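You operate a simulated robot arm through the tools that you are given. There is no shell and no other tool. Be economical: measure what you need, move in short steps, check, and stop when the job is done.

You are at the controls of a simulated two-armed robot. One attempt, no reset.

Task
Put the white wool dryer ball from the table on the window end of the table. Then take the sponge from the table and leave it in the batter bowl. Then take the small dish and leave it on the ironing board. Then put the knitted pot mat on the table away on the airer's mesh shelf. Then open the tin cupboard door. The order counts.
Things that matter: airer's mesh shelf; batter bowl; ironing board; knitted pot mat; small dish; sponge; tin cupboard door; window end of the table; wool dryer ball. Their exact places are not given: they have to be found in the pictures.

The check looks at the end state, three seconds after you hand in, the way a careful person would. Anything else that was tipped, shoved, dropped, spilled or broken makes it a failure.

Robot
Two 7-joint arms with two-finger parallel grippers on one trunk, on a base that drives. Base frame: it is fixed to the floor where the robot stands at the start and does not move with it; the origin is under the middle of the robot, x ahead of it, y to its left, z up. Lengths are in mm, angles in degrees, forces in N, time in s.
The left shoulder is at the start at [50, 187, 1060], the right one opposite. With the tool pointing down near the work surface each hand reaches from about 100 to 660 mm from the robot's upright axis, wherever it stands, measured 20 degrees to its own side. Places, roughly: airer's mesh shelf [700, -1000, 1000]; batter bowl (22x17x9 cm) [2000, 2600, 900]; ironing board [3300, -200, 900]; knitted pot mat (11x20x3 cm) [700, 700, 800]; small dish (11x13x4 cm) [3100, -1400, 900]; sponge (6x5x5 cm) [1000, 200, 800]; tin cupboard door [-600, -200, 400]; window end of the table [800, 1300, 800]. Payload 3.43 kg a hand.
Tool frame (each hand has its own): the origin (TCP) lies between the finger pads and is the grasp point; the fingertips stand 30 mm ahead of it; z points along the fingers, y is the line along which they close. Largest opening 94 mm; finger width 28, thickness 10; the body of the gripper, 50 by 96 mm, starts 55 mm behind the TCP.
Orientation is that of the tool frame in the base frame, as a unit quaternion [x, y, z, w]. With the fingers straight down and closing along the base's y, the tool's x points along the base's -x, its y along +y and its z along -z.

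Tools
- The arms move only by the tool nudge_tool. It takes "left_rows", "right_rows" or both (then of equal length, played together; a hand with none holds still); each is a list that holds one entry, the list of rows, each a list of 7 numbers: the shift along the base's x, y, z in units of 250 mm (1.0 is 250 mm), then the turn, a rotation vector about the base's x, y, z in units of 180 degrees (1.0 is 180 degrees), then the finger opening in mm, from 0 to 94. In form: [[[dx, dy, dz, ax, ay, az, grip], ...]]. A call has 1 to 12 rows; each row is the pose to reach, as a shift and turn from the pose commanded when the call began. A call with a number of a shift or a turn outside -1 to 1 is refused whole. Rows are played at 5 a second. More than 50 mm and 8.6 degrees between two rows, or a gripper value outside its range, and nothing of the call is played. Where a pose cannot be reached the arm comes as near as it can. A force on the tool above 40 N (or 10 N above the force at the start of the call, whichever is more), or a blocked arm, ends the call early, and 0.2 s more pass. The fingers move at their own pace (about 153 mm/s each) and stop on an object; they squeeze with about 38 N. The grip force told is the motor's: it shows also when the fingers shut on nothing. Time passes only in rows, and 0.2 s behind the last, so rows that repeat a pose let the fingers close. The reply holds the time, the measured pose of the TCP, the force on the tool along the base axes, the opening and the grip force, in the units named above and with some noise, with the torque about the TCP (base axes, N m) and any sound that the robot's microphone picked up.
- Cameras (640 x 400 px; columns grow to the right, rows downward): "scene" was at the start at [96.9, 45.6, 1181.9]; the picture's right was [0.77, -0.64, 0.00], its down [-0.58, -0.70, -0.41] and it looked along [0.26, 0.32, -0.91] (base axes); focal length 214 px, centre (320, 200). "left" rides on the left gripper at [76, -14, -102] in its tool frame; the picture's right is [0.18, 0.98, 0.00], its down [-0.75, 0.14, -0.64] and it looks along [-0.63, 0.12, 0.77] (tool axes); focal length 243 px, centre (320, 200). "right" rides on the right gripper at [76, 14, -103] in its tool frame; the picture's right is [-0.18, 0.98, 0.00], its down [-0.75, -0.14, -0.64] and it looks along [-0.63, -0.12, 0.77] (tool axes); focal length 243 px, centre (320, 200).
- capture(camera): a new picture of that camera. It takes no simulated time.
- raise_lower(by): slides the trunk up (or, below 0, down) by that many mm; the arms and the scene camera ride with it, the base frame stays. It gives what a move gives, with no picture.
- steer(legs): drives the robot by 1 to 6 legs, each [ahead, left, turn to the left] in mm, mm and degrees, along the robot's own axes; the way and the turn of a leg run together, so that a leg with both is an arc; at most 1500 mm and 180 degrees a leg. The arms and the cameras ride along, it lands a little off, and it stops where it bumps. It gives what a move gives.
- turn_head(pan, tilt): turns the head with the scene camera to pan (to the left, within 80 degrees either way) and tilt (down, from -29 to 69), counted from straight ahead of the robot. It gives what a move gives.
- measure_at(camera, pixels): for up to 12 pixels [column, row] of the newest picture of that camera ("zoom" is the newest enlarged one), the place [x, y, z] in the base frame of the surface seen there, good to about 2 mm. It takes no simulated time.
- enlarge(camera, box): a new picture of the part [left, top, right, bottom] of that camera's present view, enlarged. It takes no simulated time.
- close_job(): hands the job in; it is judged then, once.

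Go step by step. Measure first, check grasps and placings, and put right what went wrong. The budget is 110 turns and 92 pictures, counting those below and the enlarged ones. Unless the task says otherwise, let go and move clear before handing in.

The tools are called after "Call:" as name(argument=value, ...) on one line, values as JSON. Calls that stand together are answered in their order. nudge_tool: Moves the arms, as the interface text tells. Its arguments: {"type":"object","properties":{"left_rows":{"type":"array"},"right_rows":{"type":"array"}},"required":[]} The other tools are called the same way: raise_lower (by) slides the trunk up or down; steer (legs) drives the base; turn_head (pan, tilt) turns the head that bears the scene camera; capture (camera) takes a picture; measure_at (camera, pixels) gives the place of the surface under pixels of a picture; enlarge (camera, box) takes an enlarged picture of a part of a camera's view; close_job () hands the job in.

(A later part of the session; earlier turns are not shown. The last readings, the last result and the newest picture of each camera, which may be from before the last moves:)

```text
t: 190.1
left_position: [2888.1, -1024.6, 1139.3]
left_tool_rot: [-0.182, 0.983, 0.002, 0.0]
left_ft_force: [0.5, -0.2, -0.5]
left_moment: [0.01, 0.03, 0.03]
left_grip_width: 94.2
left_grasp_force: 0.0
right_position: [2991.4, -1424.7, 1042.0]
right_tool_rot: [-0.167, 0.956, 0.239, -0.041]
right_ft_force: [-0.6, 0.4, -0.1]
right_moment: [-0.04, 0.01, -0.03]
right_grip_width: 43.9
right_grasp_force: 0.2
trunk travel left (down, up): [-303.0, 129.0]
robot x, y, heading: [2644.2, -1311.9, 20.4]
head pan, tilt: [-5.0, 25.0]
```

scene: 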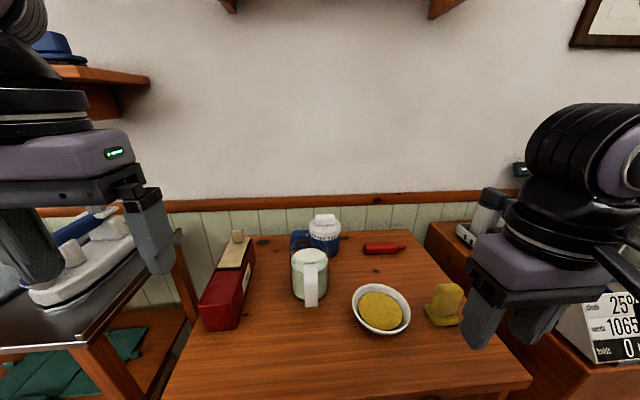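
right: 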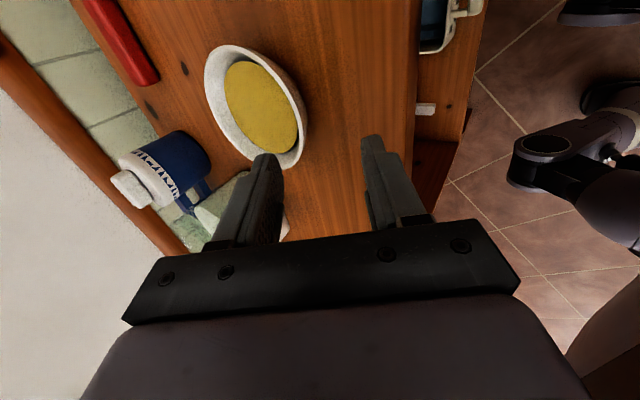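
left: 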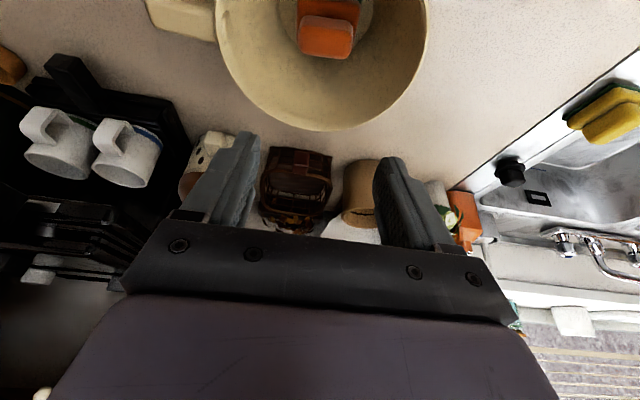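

Call:
nudge_tool(right_rows=[[[0.15, -0.045, 0, 0, 0, 0, 44], [0.3, -0.09, 0, 0, 0, 0, 44], [0.45, -0.135, 0, 0, 0, 0, 44], [0.59, -0.17, 0, 0, 0, 0, 44], [0.58, -0.16, -0.17, 0, 0, 0, 44], [0.577, -0.147, -0.34, 0, 0, 0, 44], [0.577, -0.147, -0.34, 0, 0, 0, 44]]])

Call:
capture(camera="right")

Call:
capture(camera="scene")

```text
t: 191.7
left_position: [2888.0, -1024.9, 1139.2]
left_tool_rot: [-0.183, 0.983, 0.002, 0.0]
left_ft_force: [-0.4, 0.4, 0.5]
left_moment: [-0.01, 0.0, -0.02]
left_grip_width: 93.9
left_grasp_force: 0.0
right_position: [3135.1, -1462.0, 957.7]
right_tool_rot: [-0.166, 0.956, 0.239, -0.042]
right_ft_force: [-0.6, 0.4, -0.7]
right_moment: [-0.01, -0.01, 0.02]
right_grip_width: 44.1
right_grasp_force: 0.1
trunk travel left (down, up): [-303.0, 129.0]
robot x, y, heading: [2643.0, -1311.0, 20.2]
head pan, tilt: [-5.0, 25.0]
```

```text
20 pictures are left
```

right: 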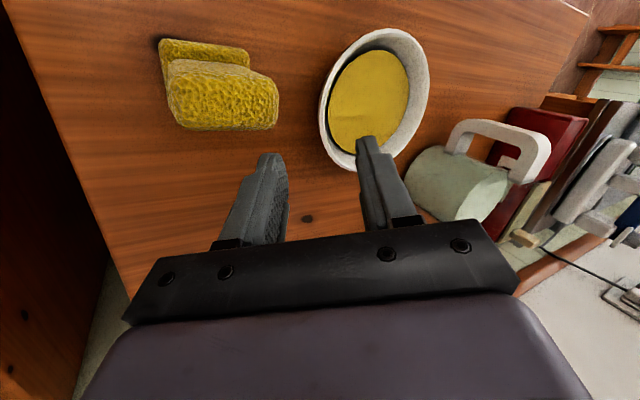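

```text
19 pictures are left
```

scene: 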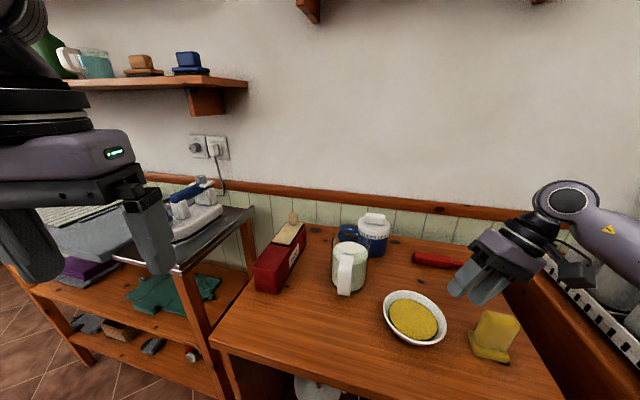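

The fingers straddle the right rim and clear the scrubber. I'll advance 58 mm along the finger direction and check.

Call:
nudge_tool(right_rows=[[[-0.013, 0.035, -0.07, 0, 0, 0, 44], [-0.026, 0.07, -0.14, 0, 0, 0, 44], [-0.034, 0.09, -0.18, 0, 0, 0, 44], [-0.038, 0.102, -0.205, 0, 0, 0, 44], [-0.038, 0.102, -0.205, 0, 0, 0, 44]]])

Call:
capture(camera="right")

```text
t: 192.9
left_position: [2886.2, -1025.1, 1138.6]
left_tool_rot: [-0.183, 0.983, 0.002, 0.0]
left_ft_force: [-0.5, 0.2, 0.7]
left_moment: [0.04, 0.0, -0.01]
left_grip_width: 94.0
left_grasp_force: 0.0
right_position: [3125.9, -1434.7, 904.8]
right_tool_rot: [-0.167, 0.956, 0.239, -0.042]
right_ft_force: [0.3, -0.6, 0.5]
right_moment: [0.0, 0.01, 0.0]
right_grip_width: 43.9
right_grasp_force: 0.0
trunk travel left (down, up): [-303.0, 129.0]
robot x, y, heading: [2640.2, -1313.1, 20.2]
head pan, tilt: [-5.0, 25.0]
```

```text
18 pictures are left
```

right: 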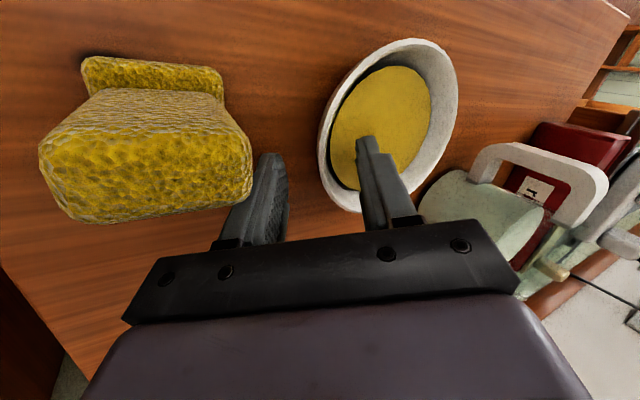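

The rim lies between the fingers, slightly nearer the inner one. I'll shift 4 mm, close, and lift gently 40 mm.

Call:
nudge_tool(right_rows=[[[-0.005, 0.016, 0, 0, 0, 0, 44], [-0.005, 0.016, 0, 0, 0, 0, 24], [-0.005, 0.016, 0, 0, 0, 0, 12], [-0.005, 0.016, 0, 0, 0, 0, 0], [-0.005, 0.016, 0, 0, 0, 0, 0], [-0.005, 0.016, 0, 0, 0, 0, 0], [-0.005, 0.016, 0.04, 0, 0, 0, 0], [-0.005, 0.016, 0.1, 0, 0, 0, 0], [-0.005, 0.016, 0.16, 0, 0, 0, 0]]])

Call:
capture(camera="right")

Call:
enlarge(camera="scene", box=[320, 200, 540, 370])

```text
t: 194.9
left_position: [2886.3, -1025.3, 1138.5]
left_tool_rot: [-0.183, 0.983, 0.002, -0.001]
left_ft_force: [-0.5, -0.6, 0.0]
left_moment: [-0.02, 0.0, 0.03]
left_grip_width: 94.0
left_grasp_force: 0.2
right_position: [3124.9, -1431.0, 945.0]
right_tool_rot: [-0.167, 0.956, 0.239, -0.042]
right_ft_force: [-0.9, 0.5, -1.5]
right_moment: [-0.11, 0.01, -0.01]
right_grip_width: 3.7
right_grasp_force: 38.0
trunk travel left (down, up): [-303.0, 129.0]
robot x, y, heading: [2644.6, -1311.9, 20.1]
head pan, tilt: [-5.0, 25.0]
```

```text
17 pictures are left
```

right: 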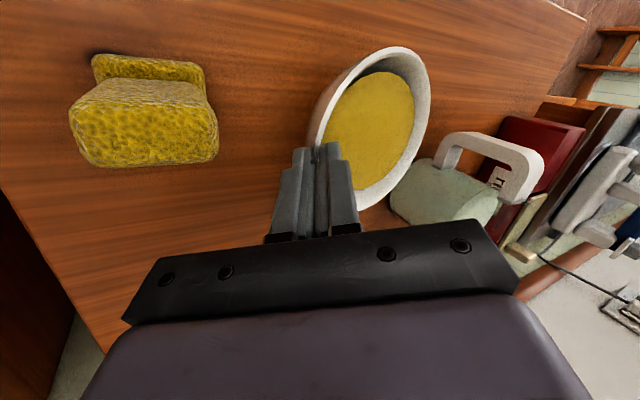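

```text
2.35 times, centred on (430, 285) of scene
```

zoom: 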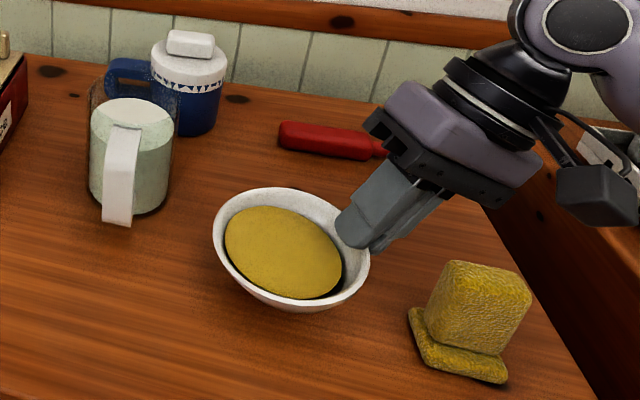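

Call:
measure_at(camera="zoom", pixels=[[217, 235], [366, 268], [300, 303], [275, 190], [285, 250]])

Call:
measure_at(camera="scene", pixels=[[110, 215], [60, 235], [175, 250], [190, 195], [235, 230], [90, 260]])

```text
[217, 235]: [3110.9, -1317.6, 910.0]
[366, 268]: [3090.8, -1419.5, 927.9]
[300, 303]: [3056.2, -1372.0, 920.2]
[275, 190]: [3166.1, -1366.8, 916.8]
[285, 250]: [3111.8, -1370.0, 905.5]
```

```text
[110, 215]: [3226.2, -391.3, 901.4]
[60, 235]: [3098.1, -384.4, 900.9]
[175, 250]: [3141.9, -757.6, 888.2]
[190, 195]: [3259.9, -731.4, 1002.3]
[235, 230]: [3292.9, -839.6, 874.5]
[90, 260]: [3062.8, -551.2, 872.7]
```

The dish is held but tilts ~9° (left side 910, right 928). I'll roll to level it and lift further.

Call:
nudge_tool(right_rows=[[[0, 0, 0.05, 0.016, 0.006, 0, 0], [0, 0, 0.12, 0.032, 0.012, 0, 0], [0, 0, 0.2, 0.047, 0.017, 0, 0], [0, 0, 0.3, 0.047, 0.017, 0, 0]]])

Call:
steer(legs=[[-200, 0, 0], [0, 0, -20], [0, 600, 0]])

Call:
turn_head(pan=25, tilt=25)

Call:
capture(camera="scene")

```text
t: 195.9
left_position: [2886.2, -1025.2, 1138.9]
left_tool_rot: [-0.182, 0.983, 0.002, 0.0]
left_ft_force: [-0.1, -0.1, 0.7]
left_moment: [-0.03, -0.03, 0.03]
left_grip_width: 94.0
left_grasp_force: 0.1
right_position: [3125.6, -1431.9, 1021.9]
right_tool_rot: [-0.163, 0.934, 0.313, -0.055]
right_ft_force: [0.3, -0.4, -1.0]
right_moment: [-0.14, -0.02, 0.02]
right_grip_width: 4.0
right_grasp_force: 37.6
trunk travel left (down, up): [-303.0, 129.0]
robot x, y, heading: [2639.9, -1314.1, 20.5]
head pan, tilt: [-5.0, 25.0]
```

```text
t: 201.6
left_position: [2776.5, -599.8, 1138.3]
left_tool_rot: [-0.011, 1.0, 0.002, 0.0]
left_ft_force: [-0.4, 0.6, 0.0]
left_moment: [0.01, 0.0, -0.03]
left_grip_width: 93.8
left_grasp_force: 0.0
right_position: [2863.2, -1062.1, 1021.4]
right_tool_rot: [0.001, 0.948, 0.318, 0.0]
right_ft_force: [-0.4, -0.2, -1.5]
right_moment: [-0.14, 0.03, -0.01]
right_grip_width: 3.7
right_grasp_force: 38.0
trunk travel left (down, up): [-303.0, 129.0]
robot x, y, heading: [2448.4, -786.7, 0.6]
head pan, tilt: [-5.0, 25.0]
```

```text
t: 202.5
left_position: [2775.9, -599.6, 1138.1]
left_tool_rot: [-0.01, 1.0, 0.002, 0.0]
left_ft_force: [0.1, 0.0, -0.6]
left_moment: [-0.03, 0.01, -0.02]
left_grip_width: 93.7
left_grasp_force: 0.2
right_position: [2862.4, -1064.1, 1021.5]
right_tool_rot: [0.001, 0.948, 0.318, 0.001]
right_ft_force: [0.5, 0.5, -1.8]
right_moment: [-0.09, 0.0, 0.03]
right_grip_width: 3.8
right_grasp_force: 38.6
trunk travel left (down, up): [-303.0, 129.0]
robot x, y, heading: [2448.0, -788.6, 0.6]
head pan, tilt: [25.0, 25.0]
```

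```text
15 pictures are left
```

scene: 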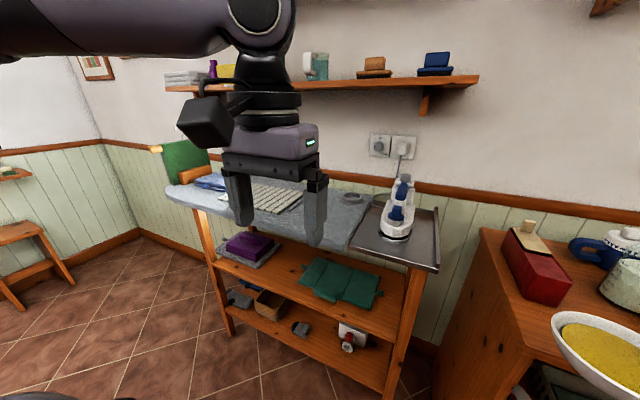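

The board has a free patch around (340,215) between the keyboard-like thing and the iron rest. I'll measure that and the dish's level.

Call:
measure_at(camera="scene", pixels=[[340, 215], [345, 235], [335, 198], [300, 195], [290, 212], [360, 200], [372, 212], [350, 248], [555, 318], [600, 314], [580, 345], [620, 385]])

Call:
enlarge(camera="scene", box=[160, 160, 450, 280])

```text
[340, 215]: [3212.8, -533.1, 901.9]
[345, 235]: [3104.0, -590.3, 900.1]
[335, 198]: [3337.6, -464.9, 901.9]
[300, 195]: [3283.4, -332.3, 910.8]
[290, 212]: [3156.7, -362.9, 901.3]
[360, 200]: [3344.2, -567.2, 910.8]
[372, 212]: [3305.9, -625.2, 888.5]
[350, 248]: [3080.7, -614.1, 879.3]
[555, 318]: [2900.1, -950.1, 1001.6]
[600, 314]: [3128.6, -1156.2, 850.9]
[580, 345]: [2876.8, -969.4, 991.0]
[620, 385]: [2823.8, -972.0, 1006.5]
```

```text
2.21 times, centred on (305, 220) of scene
```

zoom: 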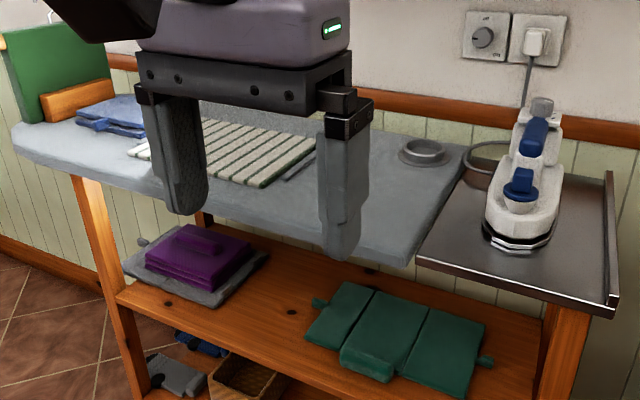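

The dish is roughly level (rim ≈1002–1006). The free spot centre is (3165,-500) on the board (z≈901). I'll drive there: left 500 and ahead 270.

Call:
steer(legs=[[0, 500, -0.5], [265, 0, 0]])

Call:
turn_head(pan=-20, tilt=35)

Call:
capture(camera="scene")

```text
t: 207.0
left_position: [3038.0, -95.9, 1138.0]
left_tool_rot: [-0.009, 1.0, 0.002, 0.0]
left_ft_force: [-0.7, -0.4, -0.3]
left_moment: [-0.06, 0.05, -0.03]
left_grip_width: 94.1
left_grasp_force: 0.1
right_position: [3123.1, -559.7, 1020.5]
right_tool_rot: [0.002, 0.948, 0.317, 0.002]
right_ft_force: [-0.4, -0.6, -2.5]
right_moment: [-0.12, -0.01, 0.01]
right_grip_width: 3.9
right_grasp_force: 38.2
trunk travel left (down, up): [-303.0, 129.0]
robot x, y, heading: [2712.5, -285.2, 0.4]
head pan, tilt: [25.0, 25.0]
```

```text
t: 208.1
left_position: [3037.4, -96.5, 1137.2]
left_tool_rot: [-0.011, 1.0, 0.002, 0.0]
left_ft_force: [0.7, -1.1, -0.3]
left_moment: [0.01, 0.01, 0.0]
left_grip_width: 93.9
left_grasp_force: 0.1
right_position: [3122.8, -559.6, 1021.1]
right_tool_rot: [0.003, 0.948, 0.317, 0.001]
right_ft_force: [0.4, -0.6, -2.1]
right_moment: [-0.12, 0.05, -0.03]
right_grip_width: 3.8
right_grasp_force: 37.9
trunk travel left (down, up): [-303.0, 129.0]
robot x, y, heading: [2708.2, -284.8, 0.3]
head pan, tilt: [-20.0, 35.0]
```

```text
13 pictures are left
```

scene: 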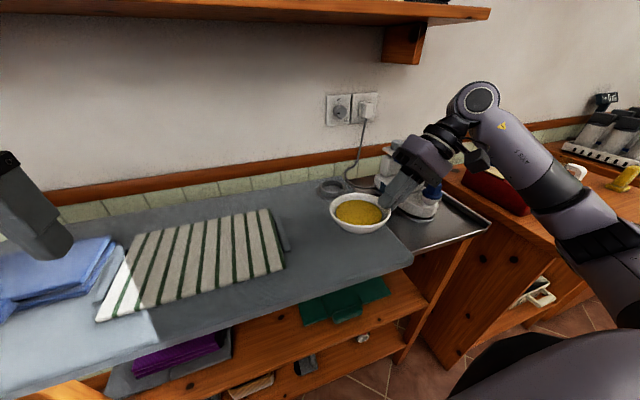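

Call:
measure_at(camera="scene", pixels=[[332, 203], [386, 222], [358, 195], [358, 231], [340, 240], [370, 260], [300, 250], [285, 235]])

Call:
nudge_tool(right_rows=[[[0.08, 0, 0, 0, 0, 0, 0], [0.15, 0, -0.06, 0, 0, 0, 0], [0.15, 0, -0.14, 0, 0, 0, 0], [0.15, 0, -0.19, 0, 0, 0, 0]]])

Call:
enlarge(camera="scene", box=[270, 150, 470, 290])

```text
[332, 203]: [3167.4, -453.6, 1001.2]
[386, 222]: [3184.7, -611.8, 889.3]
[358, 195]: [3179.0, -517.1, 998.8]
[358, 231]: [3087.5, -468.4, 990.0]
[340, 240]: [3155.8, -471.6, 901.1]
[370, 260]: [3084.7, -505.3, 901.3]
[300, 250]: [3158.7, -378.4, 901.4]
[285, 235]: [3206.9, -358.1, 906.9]
```

```text
t: 209.1
left_position: [3037.3, -96.6, 1139.3]
left_tool_rot: [-0.009, 1.0, 0.002, 0.0]
left_ft_force: [0.9, 0.5, -0.3]
left_moment: [0.02, 0.02, -0.01]
left_grip_width: 94.0
left_grasp_force: 0.0
right_position: [3160.8, -559.8, 973.2]
right_tool_rot: [0.003, 0.948, 0.317, 0.001]
right_ft_force: [-0.2, -0.6, -1.9]
right_moment: [-0.11, 0.0, 0.0]
right_grip_width: 3.9
right_grasp_force: 38.1
trunk travel left (down, up): [-303.0, 129.0]
robot x, y, heading: [2711.3, -282.6, 0.2]
head pan, tilt: [-20.0, 35.0]
```

```text
2.86 times, centred on (370, 220) of scene
```

zoom: 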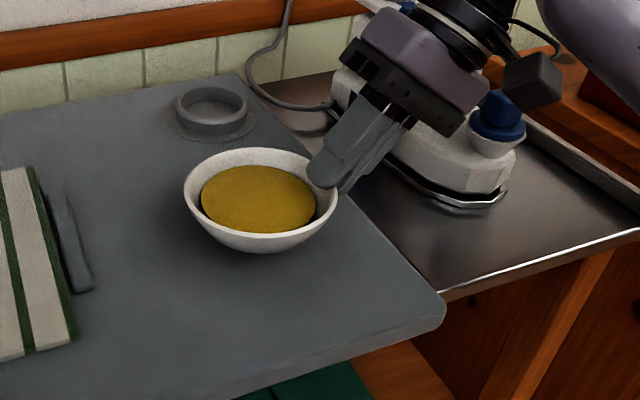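

The dish is level and ~12 mm above the board. I'll lower in small steps, and check the force.

Call:
nudge_tool(right_rows=[[[0, 0, -0.02, 0, 0, 0, 0], [0, 0, -0.034, 0, 0, 0, 0], [0, 0, -0.046, 0, 0, 0, 0], [0, 0, -0.052, 0, 0, 0, 0]]])

```text
t: 210.1
left_position: [3037.1, -95.2, 1139.1]
left_tool_rot: [-0.009, 1.0, 0.001, 0.0]
left_ft_force: [0.1, -0.8, 0.0]
left_moment: [0.01, 0.01, 0.01]
left_grip_width: 94.0
left_grasp_force: 0.0
right_position: [3160.5, -559.8, 961.0]
right_tool_rot: [0.002, 0.949, 0.317, 0.001]
right_ft_force: [0.2, -0.1, -0.8]
right_moment: [-0.16, 0.04, 0.0]
right_grip_width: 3.8
right_grasp_force: 38.5
trunk travel left (down, up): [-303.0, 129.0]
robot x, y, heading: [2712.6, -280.4, -0.1]
head pan, tilt: [-20.0, 35.0]
```

Call:
nudge_tool(right_rows=[[[0, 0, -0.008, 0, 0, 0, 0], [0, 0, -0.014, 0, 0, 0, 0], [0, 0, -0.018, 0, 0, 0, 0]]])

Call:
enlarge(camera="scene", box=[300, 170, 420, 260])

```text
t: 210.9
left_position: [3038.1, -96.1, 1138.7]
left_tool_rot: [-0.009, 1.0, 0.002, 0.002]
left_ft_force: [-0.7, -0.5, 0.2]
left_moment: [0.0, 0.01, 0.04]
left_grip_width: 93.7
left_grasp_force: 0.0
right_position: [3161.2, -559.8, 956.8]
right_tool_rot: [0.003, 0.948, 0.318, 0.003]
right_ft_force: [-0.9, -2.8, 5.2]
right_moment: [0.15, -0.21, -0.09]
right_grip_width: 3.7
right_grasp_force: 37.6
trunk travel left (down, up): [-303.0, 129.0]
robot x, y, heading: [2710.9, -280.8, 0.6]
head pan, tilt: [-20.0, 35.0]
```

```text
4.44 times, centred on (360, 215) of scene
```

zoom: 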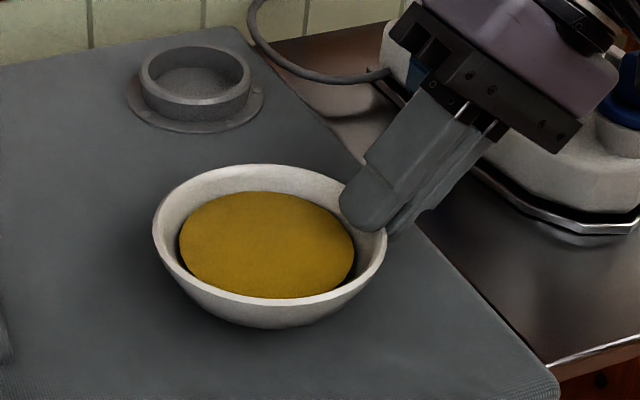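

Contact is made (5 N). I'll open and withdraw along the fingers, then up.

Call:
nudge_tool(right_rows=[[[0, 0, 0, 0, 0, 0, 12], [0, 0, 0, 0, 0, 0, 24], [0, 0, 0, 0, 0, 0, 32], [0, 0, 0, 0, 0, 0, 32], [0, -0.06, 0.08, 0, 0, 0, 32], [0, -0.15, 0.2, 0, 0, 0, 32], [-0.05, -0.2, 0.36, 0, 0, 0, 32], [-0.15, -0.15, 0.5, 0, 0, 0, 50]]])

Call:
enlarge(camera="scene", box=[250, 150, 450, 290])

```text
t: 212.7
left_position: [3038.0, -95.4, 1138.7]
left_tool_rot: [-0.009, 1.0, 0.002, 0.001]
left_ft_force: [1.0, 0.5, 0.2]
left_moment: [0.0, 0.0, 0.01]
left_grip_width: 93.8
left_grasp_force: 0.2
right_position: [3120.3, -597.8, 1081.2]
right_tool_rot: [0.002, 0.948, 0.318, 0.001]
right_ft_force: [0.4, 0.3, -0.2]
right_moment: [-0.03, 0.01, 0.02]
right_grip_width: 50.1
right_grasp_force: 0.1
trunk travel left (down, up): [-303.0, 129.0]
robot x, y, heading: [2713.7, -283.2, 0.6]
head pan, tilt: [-20.0, 35.0]
```

```text
2.86 times, centred on (350, 220) of scene
```

zoom: 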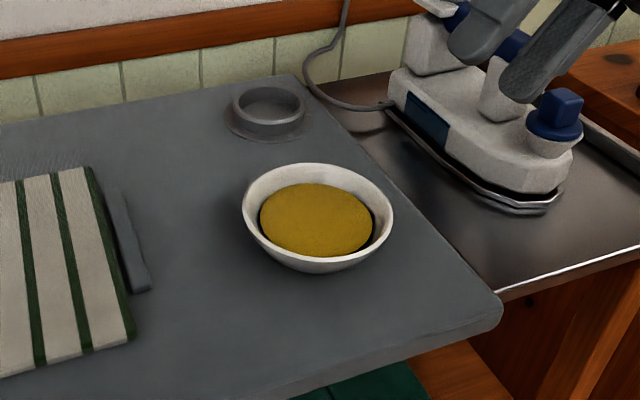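

The dish stands on the ironing board, upright and unspilled. Next I'll straighten and tuck the right hand, yaw it +45° for the mat's roll, and drive back through the passage.

Call:
nudge_tool(right_rows=[[[-0.06, 0.1, 0.04, -0.041, 0, 0, 94], [-0.12, 0.2, 0.04, -0.082, 0, 0, 94], [-0.18, 0.3, 0.04, -0.123, 0, 0, 94], [-0.24, 0.4, 0.04, -0.164, 0, 0, 94], [-0.3, 0.5, 0.04, -0.205, 0, 0, 94]]])

Call:
nudge_tool(right_rows=[[[0, 0, 0, 0, 0, 0.042, 94], [0, 0, 0, 0, 0, 0.084, 94], [0, 0, 0, 0, 0, 0.126, 94], [0, 0, 0, 0, 0, 0.168, 94], [0, 0, 0, 0, 0, 0.21, 94], [0, 0, 0, 0, 0, 0.25, 94]]])

Call:
steer(legs=[[-300, 0, -0.5], [-300, -232, 0], [-1000, 0, 0]])

```text
t: 213.9
left_position: [3037.7, -95.7, 1139.3]
left_tool_rot: [-0.009, 1.0, 0.001, -0.001]
left_ft_force: [0.4, 0.1, 0.7]
left_moment: [-0.01, -0.02, 0.01]
left_grip_width: 94.0
left_grasp_force: 0.2
right_position: [3046.8, -468.8, 1089.6]
right_tool_rot: [0.002, 1.0, 0.0, 0.002]
right_ft_force: [0.4, 0.1, 0.5]
right_moment: [-0.02, 0.03, 0.01]
right_grip_width: 94.1
right_grasp_force: 0.0
trunk travel left (down, up): [-303.0, 129.0]
robot x, y, heading: [2709.0, -277.7, 0.4]
head pan, tilt: [-20.0, 35.0]
```

```text
t: 215.3
left_position: [3039.3, -95.6, 1139.0]
left_tool_rot: [-0.009, 1.0, 0.002, 0.0]
left_ft_force: [0.0, 0.0, -0.9]
left_moment: [-0.03, -0.03, 0.01]
left_grip_width: 94.1
left_grasp_force: 0.0
right_position: [3048.0, -472.7, 1091.8]
right_tool_rot: [-0.382, 0.924, 0.002, 0.002]
right_ft_force: [0.6, -0.1, 0.0]
right_moment: [-0.04, 0.02, -0.01]
right_grip_width: 94.0
right_grasp_force: 0.1
trunk travel left (down, up): [-303.0, 129.0]
robot x, y, heading: [2707.2, -281.8, 0.2]
head pan, tilt: [-20.0, 35.0]
```

```text
t: 224.2
left_position: [1414.9, -321.3, 1139.0]
left_tool_rot: [-0.003, 1.0, 0.001, 0.0]
left_ft_force: [0.2, 0.9, -0.7]
left_moment: [0.0, -0.01, -0.03]
left_grip_width: 94.0
left_grasp_force: 0.0
right_position: [1420.4, -698.1, 1091.8]
right_tool_rot: [-0.376, 0.927, 0.001, 0.001]
right_ft_force: [-0.6, -0.5, 0.7]
right_moment: [0.02, -0.02, 0.01]
right_grip_width: 94.0
right_grasp_force: 0.0
trunk travel left (down, up): [-303.0, 129.0]
robot x, y, heading: [1083.7, -505.0, -0.3]
head pan, tilt: [-20.0, 35.0]
```

Call:
steer(legs=[[-1150, -8, 0.3], [0, 1050, 0], [0, 0, 45]])

Call:
turn_head(pan=-25, tilt=45)

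Call:
capture(camera="scene")

```text
t: 225.7
left_position: [1340.6, -320.9, 1138.3]
left_tool_rot: [-0.005, 1.0, 0.002, 0.001]
left_ft_force: [1.1, -0.4, -0.2]
left_moment: [0.0, -0.04, -0.01]
left_grip_width: 93.7
left_grasp_force: 0.1
right_position: [1345.2, -696.5, 1091.7]
right_tool_rot: [-0.376, 0.927, 0.002, 0.0]
right_ft_force: [0.7, -0.3, 1.1]
right_moment: [-0.01, -0.01, 0.01]
right_grip_width: 93.7
right_grasp_force: 0.0
trunk travel left (down, up): [-303.0, 129.0]
robot x, y, heading: [1008.1, -502.6, -0.4]
head pan, tilt: [-20.0, 35.0]
stopped in leg 1: the robot was blocked; the commanded pose is now the measured one
```

```text
t: 226.4
left_position: [1340.3, -321.4, 1137.1]
left_tool_rot: [-0.005, 1.0, 0.001, 0.0]
left_ft_force: [0.0, 0.4, 0.1]
left_moment: [-0.04, 0.0, 0.0]
left_grip_width: 93.9
left_grasp_force: 0.1
right_position: [1345.1, -698.5, 1092.5]
right_tool_rot: [-0.377, 0.926, 0.003, 0.001]
right_ft_force: [0.5, -0.7, 0.9]
right_moment: [0.01, -0.05, 0.02]
right_grip_width: 94.2
right_grasp_force: 0.1
trunk travel left (down, up): [-303.0, 129.0]
robot x, y, heading: [1007.7, -505.5, -0.4]
head pan, tilt: [-25.0, 45.0]
```

```text
9 pictures are left
```

scene: 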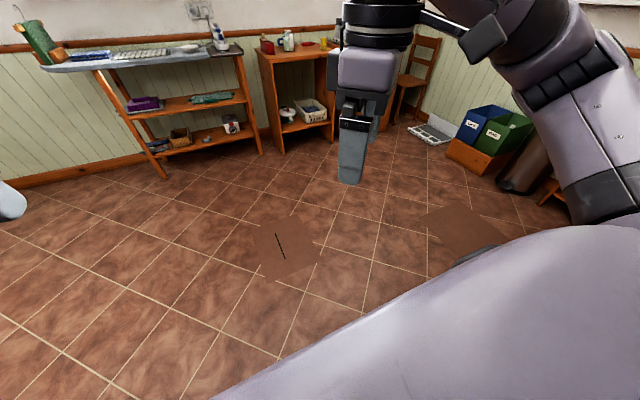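

The base grazed its limit near the chair leg; my y (-504) is 17 mm off the passage's centre. I'll correct and reverse on.

Call:
steer(legs=[[40, 0, 0.4], [0, -18, 0], [-700, 0, 0]])

```text
t: 231.1
left_position: [686.2, -337.5, 1139.2]
left_tool_rot: [-0.009, 1.0, 0.003, 0.0]
left_ft_force: [-0.6, -0.3, 0.1]
left_moment: [0.0, -0.06, 0.0]
left_grip_width: 93.8
left_grasp_force: 0.0
right_position: [695.2, -714.1, 1091.9]
right_tool_rot: [-0.379, 0.925, 0.002, 0.001]
right_ft_force: [-0.2, -0.6, 0.1]
right_moment: [0.02, -0.01, -0.05]
right_grip_width: 94.2
right_grasp_force: 0.0
trunk travel left (down, up): [-303.0, 129.0]
robot x, y, heading: [358.0, -523.4, -0.1]
head pan, tilt: [-25.0, 45.0]
```

Call:
steer(legs=[[-440, 0, 0], [0, 1060, 0], [0, 0, 45]])

Call:
capture(camera="scene")

```text
t: 240.9
left_position: [31.8, 907.4, 1138.0]
left_tool_rot: [-0.385, 0.923, 0.001, 0.0]
left_ft_force: [0.1, -0.1, -0.2]
left_moment: [0.03, -0.01, -0.01]
left_grip_width: 93.8
left_grasp_force: 0.2
right_position: [301.1, 643.2, 1090.8]
right_tool_rot: [-0.7, 0.714, 0.003, 0.0]
right_ft_force: [1.1, -0.5, 0.2]
right_moment: [-0.01, 0.01, -0.02]
right_grip_width: 94.0
right_grasp_force: 0.1
trunk travel left (down, up): [-303.0, 129.0]
robot x, y, heading: [-78.0, 540.6, 44.2]
head pan, tilt: [-25.0, 45.0]
```

```text
8 pictures are left
```

scene: 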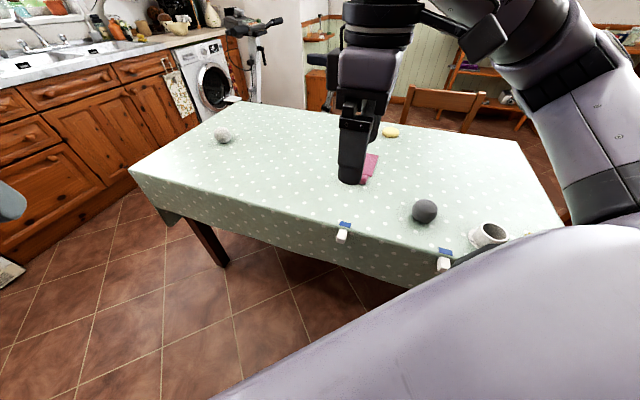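

The right hand now closes along x. I'll drive near the table and look with the right-hand camera at the mat.

Call:
steer(legs=[[137, -126, 0.5]])

Call:
nudge_tool(right_rows=[[[0.1, 0, -0.05, 0, 0, 0, 94], [0.2, 0, -0.1, 0, 0, 0, 94]]])

Call:
capture(camera="right")

```text
t: 242.4
left_position: [212.6, 915.6, 1138.8]
left_tool_rot: [-0.389, 0.921, 0.003, -0.001]
left_ft_force: [1.2, 0.0, 0.7]
left_moment: [0.02, 0.02, 0.02]
left_grip_width: 94.1
left_grasp_force: 0.0
right_position: [483.9, 654.1, 1090.6]
right_tool_rot: [-0.703, 0.711, 0.003, 0.0]
right_ft_force: [0.8, 0.2, 0.0]
right_moment: [0.03, 0.01, 0.01]
right_grip_width: 94.2
right_grasp_force: 0.0
trunk travel left (down, up): [-303.0, 129.0]
robot x, y, heading: [111.7, 551.0, 44.9]
head pan, tilt: [-25.0, 45.0]
```

```text
t: 243.0
left_position: [213.0, 914.5, 1138.2]
left_tool_rot: [-0.389, 0.921, 0.002, 0.0]
left_ft_force: [0.4, 0.1, 0.2]
left_moment: [-0.01, -0.04, -0.01]
left_grip_width: 94.2
left_grasp_force: 0.0
right_position: [533.4, 654.9, 1065.9]
right_tool_rot: [-0.703, 0.711, 0.003, -0.001]
right_ft_force: [-0.4, -0.2, 0.5]
right_moment: [0.01, -0.02, -0.01]
right_grip_width: 94.0
right_grasp_force: 0.2
trunk travel left (down, up): [-303.0, 129.0]
robot x, y, heading: [107.6, 547.6, 44.8]
head pan, tilt: [-25.0, 45.0]
```

```text
7 pictures are left
```

right: 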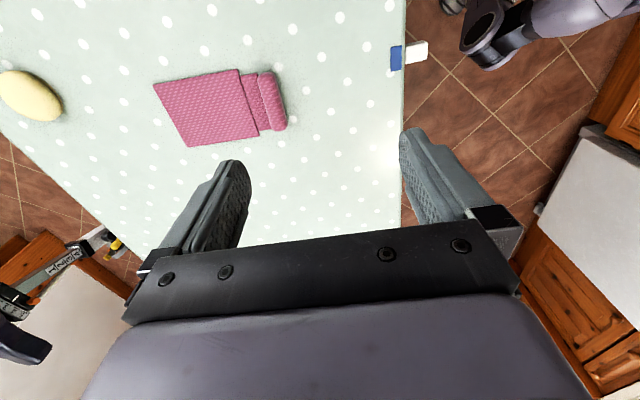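

Call:
measure_at(camera="right", pixels=[[270, 100], [264, 75], [278, 128], [284, 100], [258, 100], [252, 100], [200, 110], [160, 90], [190, 143], [240, 72]])

```text
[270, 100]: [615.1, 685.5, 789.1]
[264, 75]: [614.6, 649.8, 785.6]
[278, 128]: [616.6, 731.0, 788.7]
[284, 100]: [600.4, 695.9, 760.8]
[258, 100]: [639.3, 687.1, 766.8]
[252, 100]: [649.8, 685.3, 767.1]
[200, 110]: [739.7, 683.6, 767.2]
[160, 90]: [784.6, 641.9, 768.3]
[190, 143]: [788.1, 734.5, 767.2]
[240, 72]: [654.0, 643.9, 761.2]
```

The roll lies along y at x≈613, y 645–738, top z 789; the flat part is at 767. I'll lower the trunk and bring the hand above the roll's centre (613,690).

Call:
raise_lower(by=-120)

Call:
nudge_tool(right_rows=[[[0.15, 0.05, 0, 0, 0, 0, 94], [0.3, 0.12, 0, 0, 0, 0, 94], [0.32, 0.14, -0.15, 0, 0, 0, 94], [0.32, 0.14, -0.34, 0, 0, 0, 94], [0.32, 0.14, -0.34, 0, 0, 0, 94]]])

```text
t: 244.5
left_position: [212.2, 914.9, 1018.5]
left_tool_rot: [-0.389, 0.921, 0.001, -0.001]
left_ft_force: [-0.5, 0.4, 1.1]
left_moment: [0.0, -0.01, 0.01]
left_grip_width: 93.9
left_grasp_force: 0.0
right_position: [533.7, 654.8, 947.5]
right_tool_rot: [-0.703, 0.711, 0.002, 0.0]
right_ft_force: [-0.4, -0.1, 0.9]
right_moment: [-0.01, -0.04, -0.01]
right_grip_width: 94.2
right_grasp_force: 0.1
trunk travel left (down, up): [-183.0, 249.0]
robot x, y, heading: [108.3, 550.6, 45.0]
head pan, tilt: [-25.0, 45.0]
```

```text
t: 245.7
left_position: [212.3, 913.6, 1019.1]
left_tool_rot: [-0.39, 0.921, 0.001, -0.001]
left_ft_force: [0.1, 0.2, -0.7]
left_moment: [0.02, -0.01, -0.01]
left_grip_width: 94.0
left_grasp_force: 0.1
right_position: [609.9, 686.9, 896.0]
right_tool_rot: [-0.701, 0.714, 0.003, -0.001]
right_ft_force: [0.2, 0.2, 0.5]
right_moment: [0.0, -0.01, -0.01]
right_grip_width: 94.0
right_grasp_force: 0.0
right hand out of reach, approached as far as the arm can: row 2, 3, 4, 5
trunk travel left (down, up): [-183.0, 249.0]
robot x, y, heading: [110.4, 550.7, 44.8]
head pan, tilt: [-25.0, 45.0]
```

The horizontal position is right (610,687); I'll do the rest of the descent with the trunk.

Call:
raise_lower(by=-94)

Call:
nudge_tool(right_rows=[[[0, 0, 0, 0, 0, 0, 60], [0, 0, 0, 0, 0, 0, 20], [0, 0, 0, 0, 0, 0, 10], [0, 0, 0, 0, 0, 0, 10], [0, 0, 0, 0, 0, 0, 10]]])

Call:
raise_lower(by=60)

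Call:
capture(camera="right")

```text
t: 247.0
left_position: [211.9, 913.7, 925.9]
left_tool_rot: [-0.389, 0.921, 0.002, -0.001]
left_ft_force: [-0.4, 0.0, -0.3]
left_moment: [-0.03, -0.02, 0.02]
left_grip_width: 94.0
left_grasp_force: 0.1
right_position: [610.1, 687.1, 803.4]
right_tool_rot: [-0.7, 0.714, 0.003, -0.001]
right_ft_force: [-0.8, -1.5, 0.2]
right_moment: [0.0, 0.0, -0.01]
right_grip_width: 93.7
right_grasp_force: 0.1
trunk travel left (down, up): [-89.0, 343.0]
robot x, y, heading: [109.3, 553.6, 45.1]
head pan, tilt: [-25.0, 45.0]
```

```text
t: 248.2
left_position: [213.1, 914.5, 923.5]
left_tool_rot: [-0.389, 0.921, 0.002, -0.001]
left_ft_force: [0.4, 0.0, -0.6]
left_moment: [0.01, -0.03, 0.01]
left_grip_width: 93.8
left_grasp_force: 0.0
right_position: [609.8, 687.5, 802.3]
right_tool_rot: [-0.7, 0.714, 0.003, 0.0]
right_ft_force: [1.1, 0.1, 1.3]
right_moment: [0.05, -0.15, -0.07]
right_grip_width: 27.0
right_grasp_force: 37.9
trunk travel left (down, up): [-89.0, 343.0]
robot x, y, heading: [106.8, 551.9, 45.0]
head pan, tilt: [-25.0, 45.0]
```

```text
t: 249.2
left_position: [212.1, 914.1, 983.6]
left_tool_rot: [-0.39, 0.921, 0.002, -0.001]
left_ft_force: [0.6, -0.7, 0.2]
left_moment: [-0.04, -0.01, -0.03]
left_grip_width: 93.6
left_grasp_force: 0.0
right_position: [609.7, 687.6, 862.8]
right_tool_rot: [-0.7, 0.714, 0.003, 0.0]
right_ft_force: [0.8, -0.3, -0.7]
right_moment: [-0.03, 0.05, 0.03]
right_grip_width: 27.2
right_grasp_force: 38.5
trunk travel left (down, up): [-149.0, 283.0]
robot x, y, heading: [107.9, 548.0, 44.7]
head pan, tilt: [-25.0, 45.0]
```

```text
6 pictures are left
```

right: 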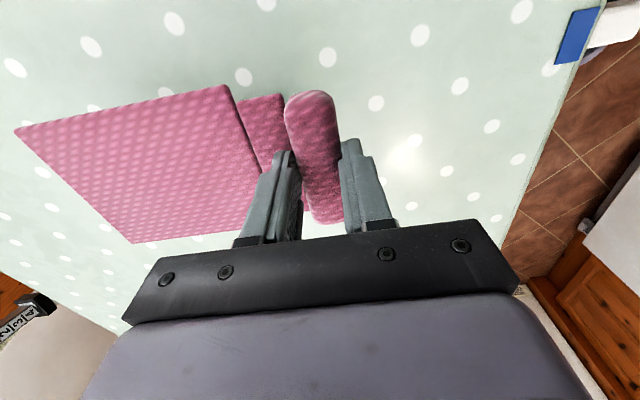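

The mat is gripped by its roll (27 mm, 38 N) and lifted level. I'll raise the trunk, back away and drive to view the airer.

Call:
raise_lower(by=255)

Call:
steer(legs=[[-200, 0, 0], [0, 0, -90], [600, -570, 0]])

Call:
turn_head(pan=0, tilt=38)

Call:
capture(camera="scene")

```text
t: 251.8
left_position: [212.7, 915.3, 1239.5]
left_tool_rot: [-0.389, 0.921, 0.001, -0.001]
left_ft_force: [1.2, 0.2, 0.2]
left_moment: [-0.03, 0.0, 0.01]
left_grip_width: 94.0
left_grasp_force: 0.1
right_position: [611.0, 687.2, 1116.7]
right_tool_rot: [-0.7, 0.714, 0.003, 0.0]
right_ft_force: [-0.5, 0.1, -0.3]
right_moment: [-0.02, 0.03, -0.03]
right_grip_width: 27.0
right_grasp_force: 37.4
trunk travel left (down, up): [-404.0, 28.0]
robot x, y, heading: [109.2, 549.9, 44.8]
head pan, tilt: [-25.0, 45.0]
```

```text
t: 261.2
left_position: [393.7, -510.8, 1240.3]
left_tool_rot: [0.357, 0.934, 0.001, 0.0]
left_ft_force: [0.8, 0.3, 0.3]
left_moment: [-0.02, -0.01, 0.03]
left_grip_width: 93.9
left_grasp_force: 0.2
right_position: [182.8, -916.6, 1117.1]
right_tool_rot: [-0.012, 1.0, 0.003, 0.002]
right_ft_force: [0.4, -0.5, -0.5]
right_moment: [0.04, 0.0, -0.02]
right_grip_width: 27.2
right_grasp_force: 37.8
trunk travel left (down, up): [-404.0, 28.0]
robot x, y, heading: [21.7, -417.4, -42.7]
head pan, tilt: [-25.0, 45.0]
```

```text
t: 262.1
left_position: [392.3, -510.3, 1238.4]
left_tool_rot: [0.356, 0.934, 0.001, 0.001]
left_ft_force: [0.6, 0.6, -0.9]
left_moment: [0.0, 0.02, -0.02]
left_grip_width: 94.1
left_grasp_force: 0.0
right_position: [182.9, -916.1, 1117.9]
right_tool_rot: [-0.012, 1.0, 0.002, 0.002]
right_ft_force: [-0.2, -0.3, 0.1]
right_moment: [0.07, -0.03, -0.01]
right_grip_width: 26.9
right_grasp_force: 38.7
trunk travel left (down, up): [-404.0, 28.0]
robot x, y, heading: [21.7, -418.8, -42.8]
head pan, tilt: [0.0, 38.0]
```

```text
5 pictures are left
```

scene: 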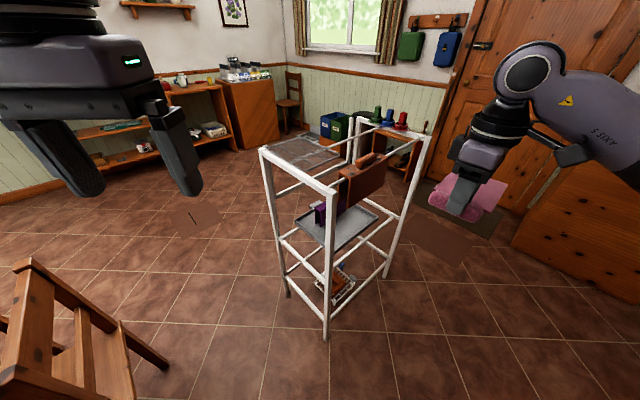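

The airer's mesh shelf is the dark grid at (300,150) on top. I'll measure it.

Call:
measure_at(camera="scene", pixels=[[300, 150], [285, 148], [320, 150], [300, 160], [305, 139], [264, 152], [332, 190], [340, 155], [425, 135], [358, 120], [365, 172], [310, 166]])

Call:
enlarge(camera="scene", box=[240, 110, 440, 230])

```text
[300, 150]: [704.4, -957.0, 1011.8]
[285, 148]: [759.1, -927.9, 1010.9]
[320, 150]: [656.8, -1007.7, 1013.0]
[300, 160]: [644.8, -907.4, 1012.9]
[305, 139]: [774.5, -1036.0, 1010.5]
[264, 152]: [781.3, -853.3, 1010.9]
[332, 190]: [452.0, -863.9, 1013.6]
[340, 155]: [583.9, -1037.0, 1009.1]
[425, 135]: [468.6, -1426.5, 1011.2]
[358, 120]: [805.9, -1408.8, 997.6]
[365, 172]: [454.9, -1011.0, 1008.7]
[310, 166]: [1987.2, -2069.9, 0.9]
```

```text
3.20 times, centred on (340, 170) of scene
```

zoom: 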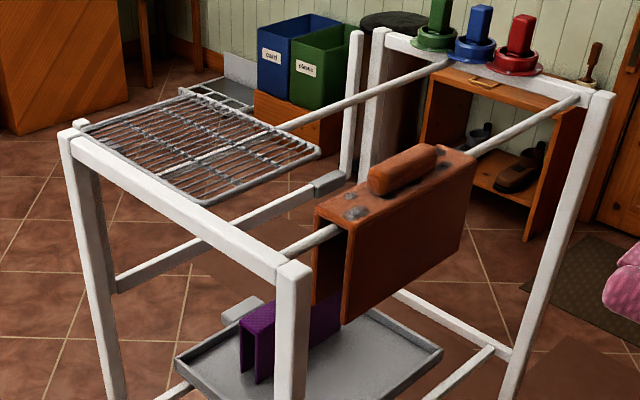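

The mesh shelf spans x≈590–795, y≈-865…-1040, z≈1012. With heading 45° the mat points along +x, so I'll turn here (clear of everything by height) and slide to put the roll near (613,-950).

Call:
steer(legs=[[0, 0, 87.8], [-412, -535, 0]])

```text
t: 269.6
left_position: [214.9, -724.4, 1239.6]
left_tool_rot: [-0.393, 0.919, 0.001, -0.001]
left_ft_force: [0.1, -0.1, -0.6]
left_moment: [0.0, -0.02, 0.03]
left_grip_width: 94.3
left_grasp_force: 0.1
right_position: [617.5, -945.6, 1117.4]
right_tool_rot: [-0.704, 0.71, 0.003, -0.001]
right_ft_force: [0.5, -0.6, -1.6]
right_moment: [0.02, 0.03, 0.02]
right_grip_width: 27.1
right_grasp_force: 38.0
trunk travel left (down, up): [-404.0, 28.0]
robot x, y, heading: [114.1, -1088.0, 45.4]
head pan, tilt: [0.0, 38.0]
```

The hand is over the shelf at (617,-946). I'll lower with the trunk to just above, then in small steps.

Call:
raise_lower(by=-56)

Call:
raise_lower(by=-6)

Call:
capture(camera="right")

```text
t: 270.5
left_position: [216.6, -723.3, 1183.7]
left_tool_rot: [-0.394, 0.919, 0.002, -0.001]
left_ft_force: [0.5, -0.5, 0.8]
left_moment: [0.01, 0.0, 0.02]
left_grip_width: 94.2
left_grasp_force: 0.1
right_position: [615.9, -944.4, 1060.2]
right_tool_rot: [-0.705, 0.709, 0.004, -0.001]
right_ft_force: [0.0, 0.2, -1.0]
right_moment: [0.02, 0.04, 0.02]
right_grip_width: 26.9
right_grasp_force: 38.0
trunk travel left (down, up): [-348.0, 84.0]
robot x, y, heading: [117.9, -1084.8, 45.6]
head pan, tilt: [0.0, 38.0]
```

```text
t: 271.1
left_position: [217.2, -723.1, 1177.5]
left_tool_rot: [-0.394, 0.919, 0.001, 0.0]
left_ft_force: [0.4, 0.7, 0.2]
left_moment: [0.01, 0.01, 0.02]
left_grip_width: 93.6
left_grasp_force: 0.0
right_position: [616.3, -947.0, 1055.9]
right_tool_rot: [-0.704, 0.71, 0.003, -0.001]
right_ft_force: [0.2, -0.2, 0.4]
right_moment: [0.03, -0.09, 0.0]
right_grip_width: 27.0
right_grasp_force: 37.7
trunk travel left (down, up): [-342.0, 90.0]
robot x, y, heading: [120.5, -1090.5, 45.6]
head pan, tilt: [0.0, 38.0]
```

```text
3 pictures are left
```

right: 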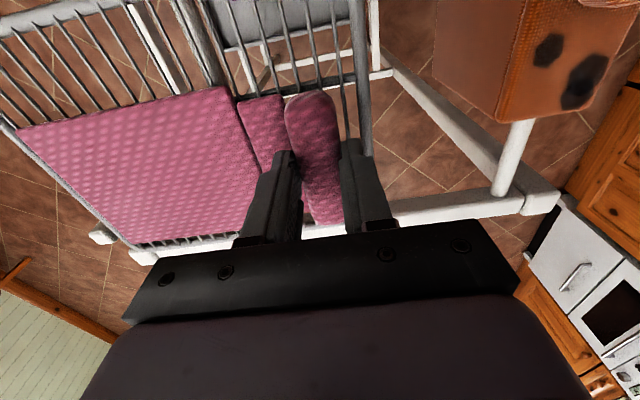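

The mat lies over the mesh within its edges, with contact starting. I'll lower 3 mm more, open to 50 and rise.

Call:
raise_lower(by=-3)

Call:
nudge_tool(right_rows=[[[0, 0, 0, 0, 0, 0, 34], [0, 0, 0, 0, 0, 0, 42], [0, 0, 0, 0, 0, 0, 50], [0, 0, 0, 0, 0, 0, 50]]])

Call:
raise_lower(by=85)

Call:
measure_at(camera="right", pixels=[[315, 130], [150, 150], [355, 60], [60, 150]])

```text
t: 271.6
left_position: [216.7, -722.3, 1175.1]
left_tool_rot: [-0.394, 0.919, 0.002, -0.001]
left_ft_force: [0.4, -1.2, -0.3]
left_moment: [-0.02, 0.04, 0.0]
left_grip_width: 94.0
left_grasp_force: 0.0
right_position: [616.4, -946.0, 1054.0]
right_tool_rot: [-0.705, 0.71, 0.003, 0.001]
right_ft_force: [3.1, -1.1, 15.8]
right_moment: [-0.66, -0.23, 0.13]
right_grip_width: 27.0
right_grasp_force: 38.0
trunk travel left (down, up): [-339.0, 93.0]
robot x, y, heading: [120.3, -1089.5, 45.6]
head pan, tilt: [0.0, 38.0]
```

```text
t: 272.6
left_position: [216.8, -723.7, 1173.9]
left_tool_rot: [-0.395, 0.919, 0.001, -0.001]
left_ft_force: [0.0, 0.3, -1.1]
left_moment: [0.0, 0.0, -0.01]
left_grip_width: 93.7
left_grasp_force: 0.0
right_position: [616.7, -944.9, 1052.4]
right_tool_rot: [-0.705, 0.709, 0.003, -0.001]
right_ft_force: [-0.5, 0.0, 0.0]
right_moment: [0.01, -0.01, 0.0]
right_grip_width: 50.1
right_grasp_force: 0.0
trunk travel left (down, up): [-339.0, 93.0]
robot x, y, heading: [118.1, -1089.8, 45.3]
head pan, tilt: [0.0, 38.0]
```

```text
t: 273.8
left_position: [216.9, -722.9, 1259.7]
left_tool_rot: [-0.394, 0.919, 0.002, 0.0]
left_ft_force: [-0.2, -0.3, 0.2]
left_moment: [0.01, 0.01, 0.0]
left_grip_width: 94.0
left_grasp_force: 0.1
right_position: [616.9, -944.7, 1137.2]
right_tool_rot: [-0.705, 0.709, 0.004, -0.001]
right_ft_force: [-0.1, 0.3, 0.5]
right_moment: [0.03, 0.02, -0.02]
right_grip_width: 49.9
right_grasp_force: 0.0
trunk travel left (down, up): [-424.0, 8.0]
robot x, y, heading: [117.2, -1090.6, 45.5]
head pan, tilt: [0.0, 38.0]
```

```text
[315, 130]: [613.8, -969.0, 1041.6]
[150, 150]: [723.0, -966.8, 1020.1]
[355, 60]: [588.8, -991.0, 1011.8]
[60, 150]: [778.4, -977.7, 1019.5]
```

The mat rests on the mesh shelf (top 1020–1042, inside the edges). Now I'll drive to face the cupboards behind my start place and look for the tin cupboard door.

Call:
steer(legs=[[488, 559, 0], [0, 0, 134.5]])

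Call:
turn_head(pan=0, tilt=42)

Call:
capture(camera="scene")

Call:
measure_at(camera="scene", pixels=[[320, 200], [320, 150], [250, 200], [390, 200], [200, 200], [440, 200], [320, 250], [250, 150], [390, 150], [150, 200], [490, 200], [320, 100]])

```text
t: 283.5
left_position: [-270.6, -532.6, 1259.2]
left_tool_rot: [1.0, 0.016, 0.0, 0.002]
left_ft_force: [0.2, 0.4, 0.1]
left_moment: [-0.02, -0.04, -0.01]
left_grip_width: 94.2
left_grasp_force: 0.0
right_position: [-398.8, -92.0, 1138.0]
right_tool_rot: [0.924, 0.383, -0.001, 0.003]
right_ft_force: [0.1, 0.3, 0.2]
right_moment: [0.0, 0.0, -0.03]
right_grip_width: 49.9
right_grasp_force: 0.0
trunk travel left (down, up): [-424.0, 8.0]
robot x, y, heading: [55.5, -344.8, -178.9]
head pan, tilt: [0.0, 38.0]
```

```text
t: 284.1
left_position: [-270.5, -532.5, 1259.8]
left_tool_rot: [1.0, 0.015, 0.0, 0.002]
left_ft_force: [0.0, -0.1, -0.4]
left_moment: [0.0, 0.0, 0.0]
left_grip_width: 94.1
left_grasp_force: 0.1
right_position: [-399.6, -94.1, 1137.3]
right_tool_rot: [0.924, 0.383, -0.001, 0.003]
right_ft_force: [-0.5, 0.4, 0.0]
right_moment: [-0.02, -0.01, 0.0]
right_grip_width: 50.0
right_grasp_force: 0.1
trunk travel left (down, up): [-424.0, 8.0]
robot x, y, heading: [58.2, -344.1, -179.0]
head pan, tilt: [0.0, 42.0]
```

```text
2 pictures are left
```

scene: 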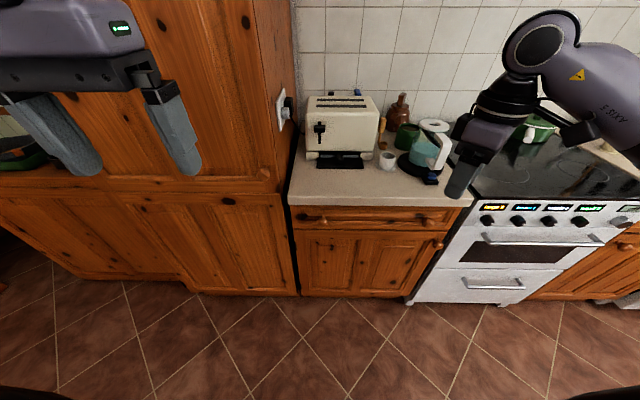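

```text
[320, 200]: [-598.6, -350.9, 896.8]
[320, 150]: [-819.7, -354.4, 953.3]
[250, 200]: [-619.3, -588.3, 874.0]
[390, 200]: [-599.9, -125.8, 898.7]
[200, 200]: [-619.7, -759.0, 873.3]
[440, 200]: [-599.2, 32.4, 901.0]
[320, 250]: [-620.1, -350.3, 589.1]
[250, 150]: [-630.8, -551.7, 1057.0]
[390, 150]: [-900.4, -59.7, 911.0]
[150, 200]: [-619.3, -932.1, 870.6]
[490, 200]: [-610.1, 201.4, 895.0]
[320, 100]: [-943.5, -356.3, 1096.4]
```

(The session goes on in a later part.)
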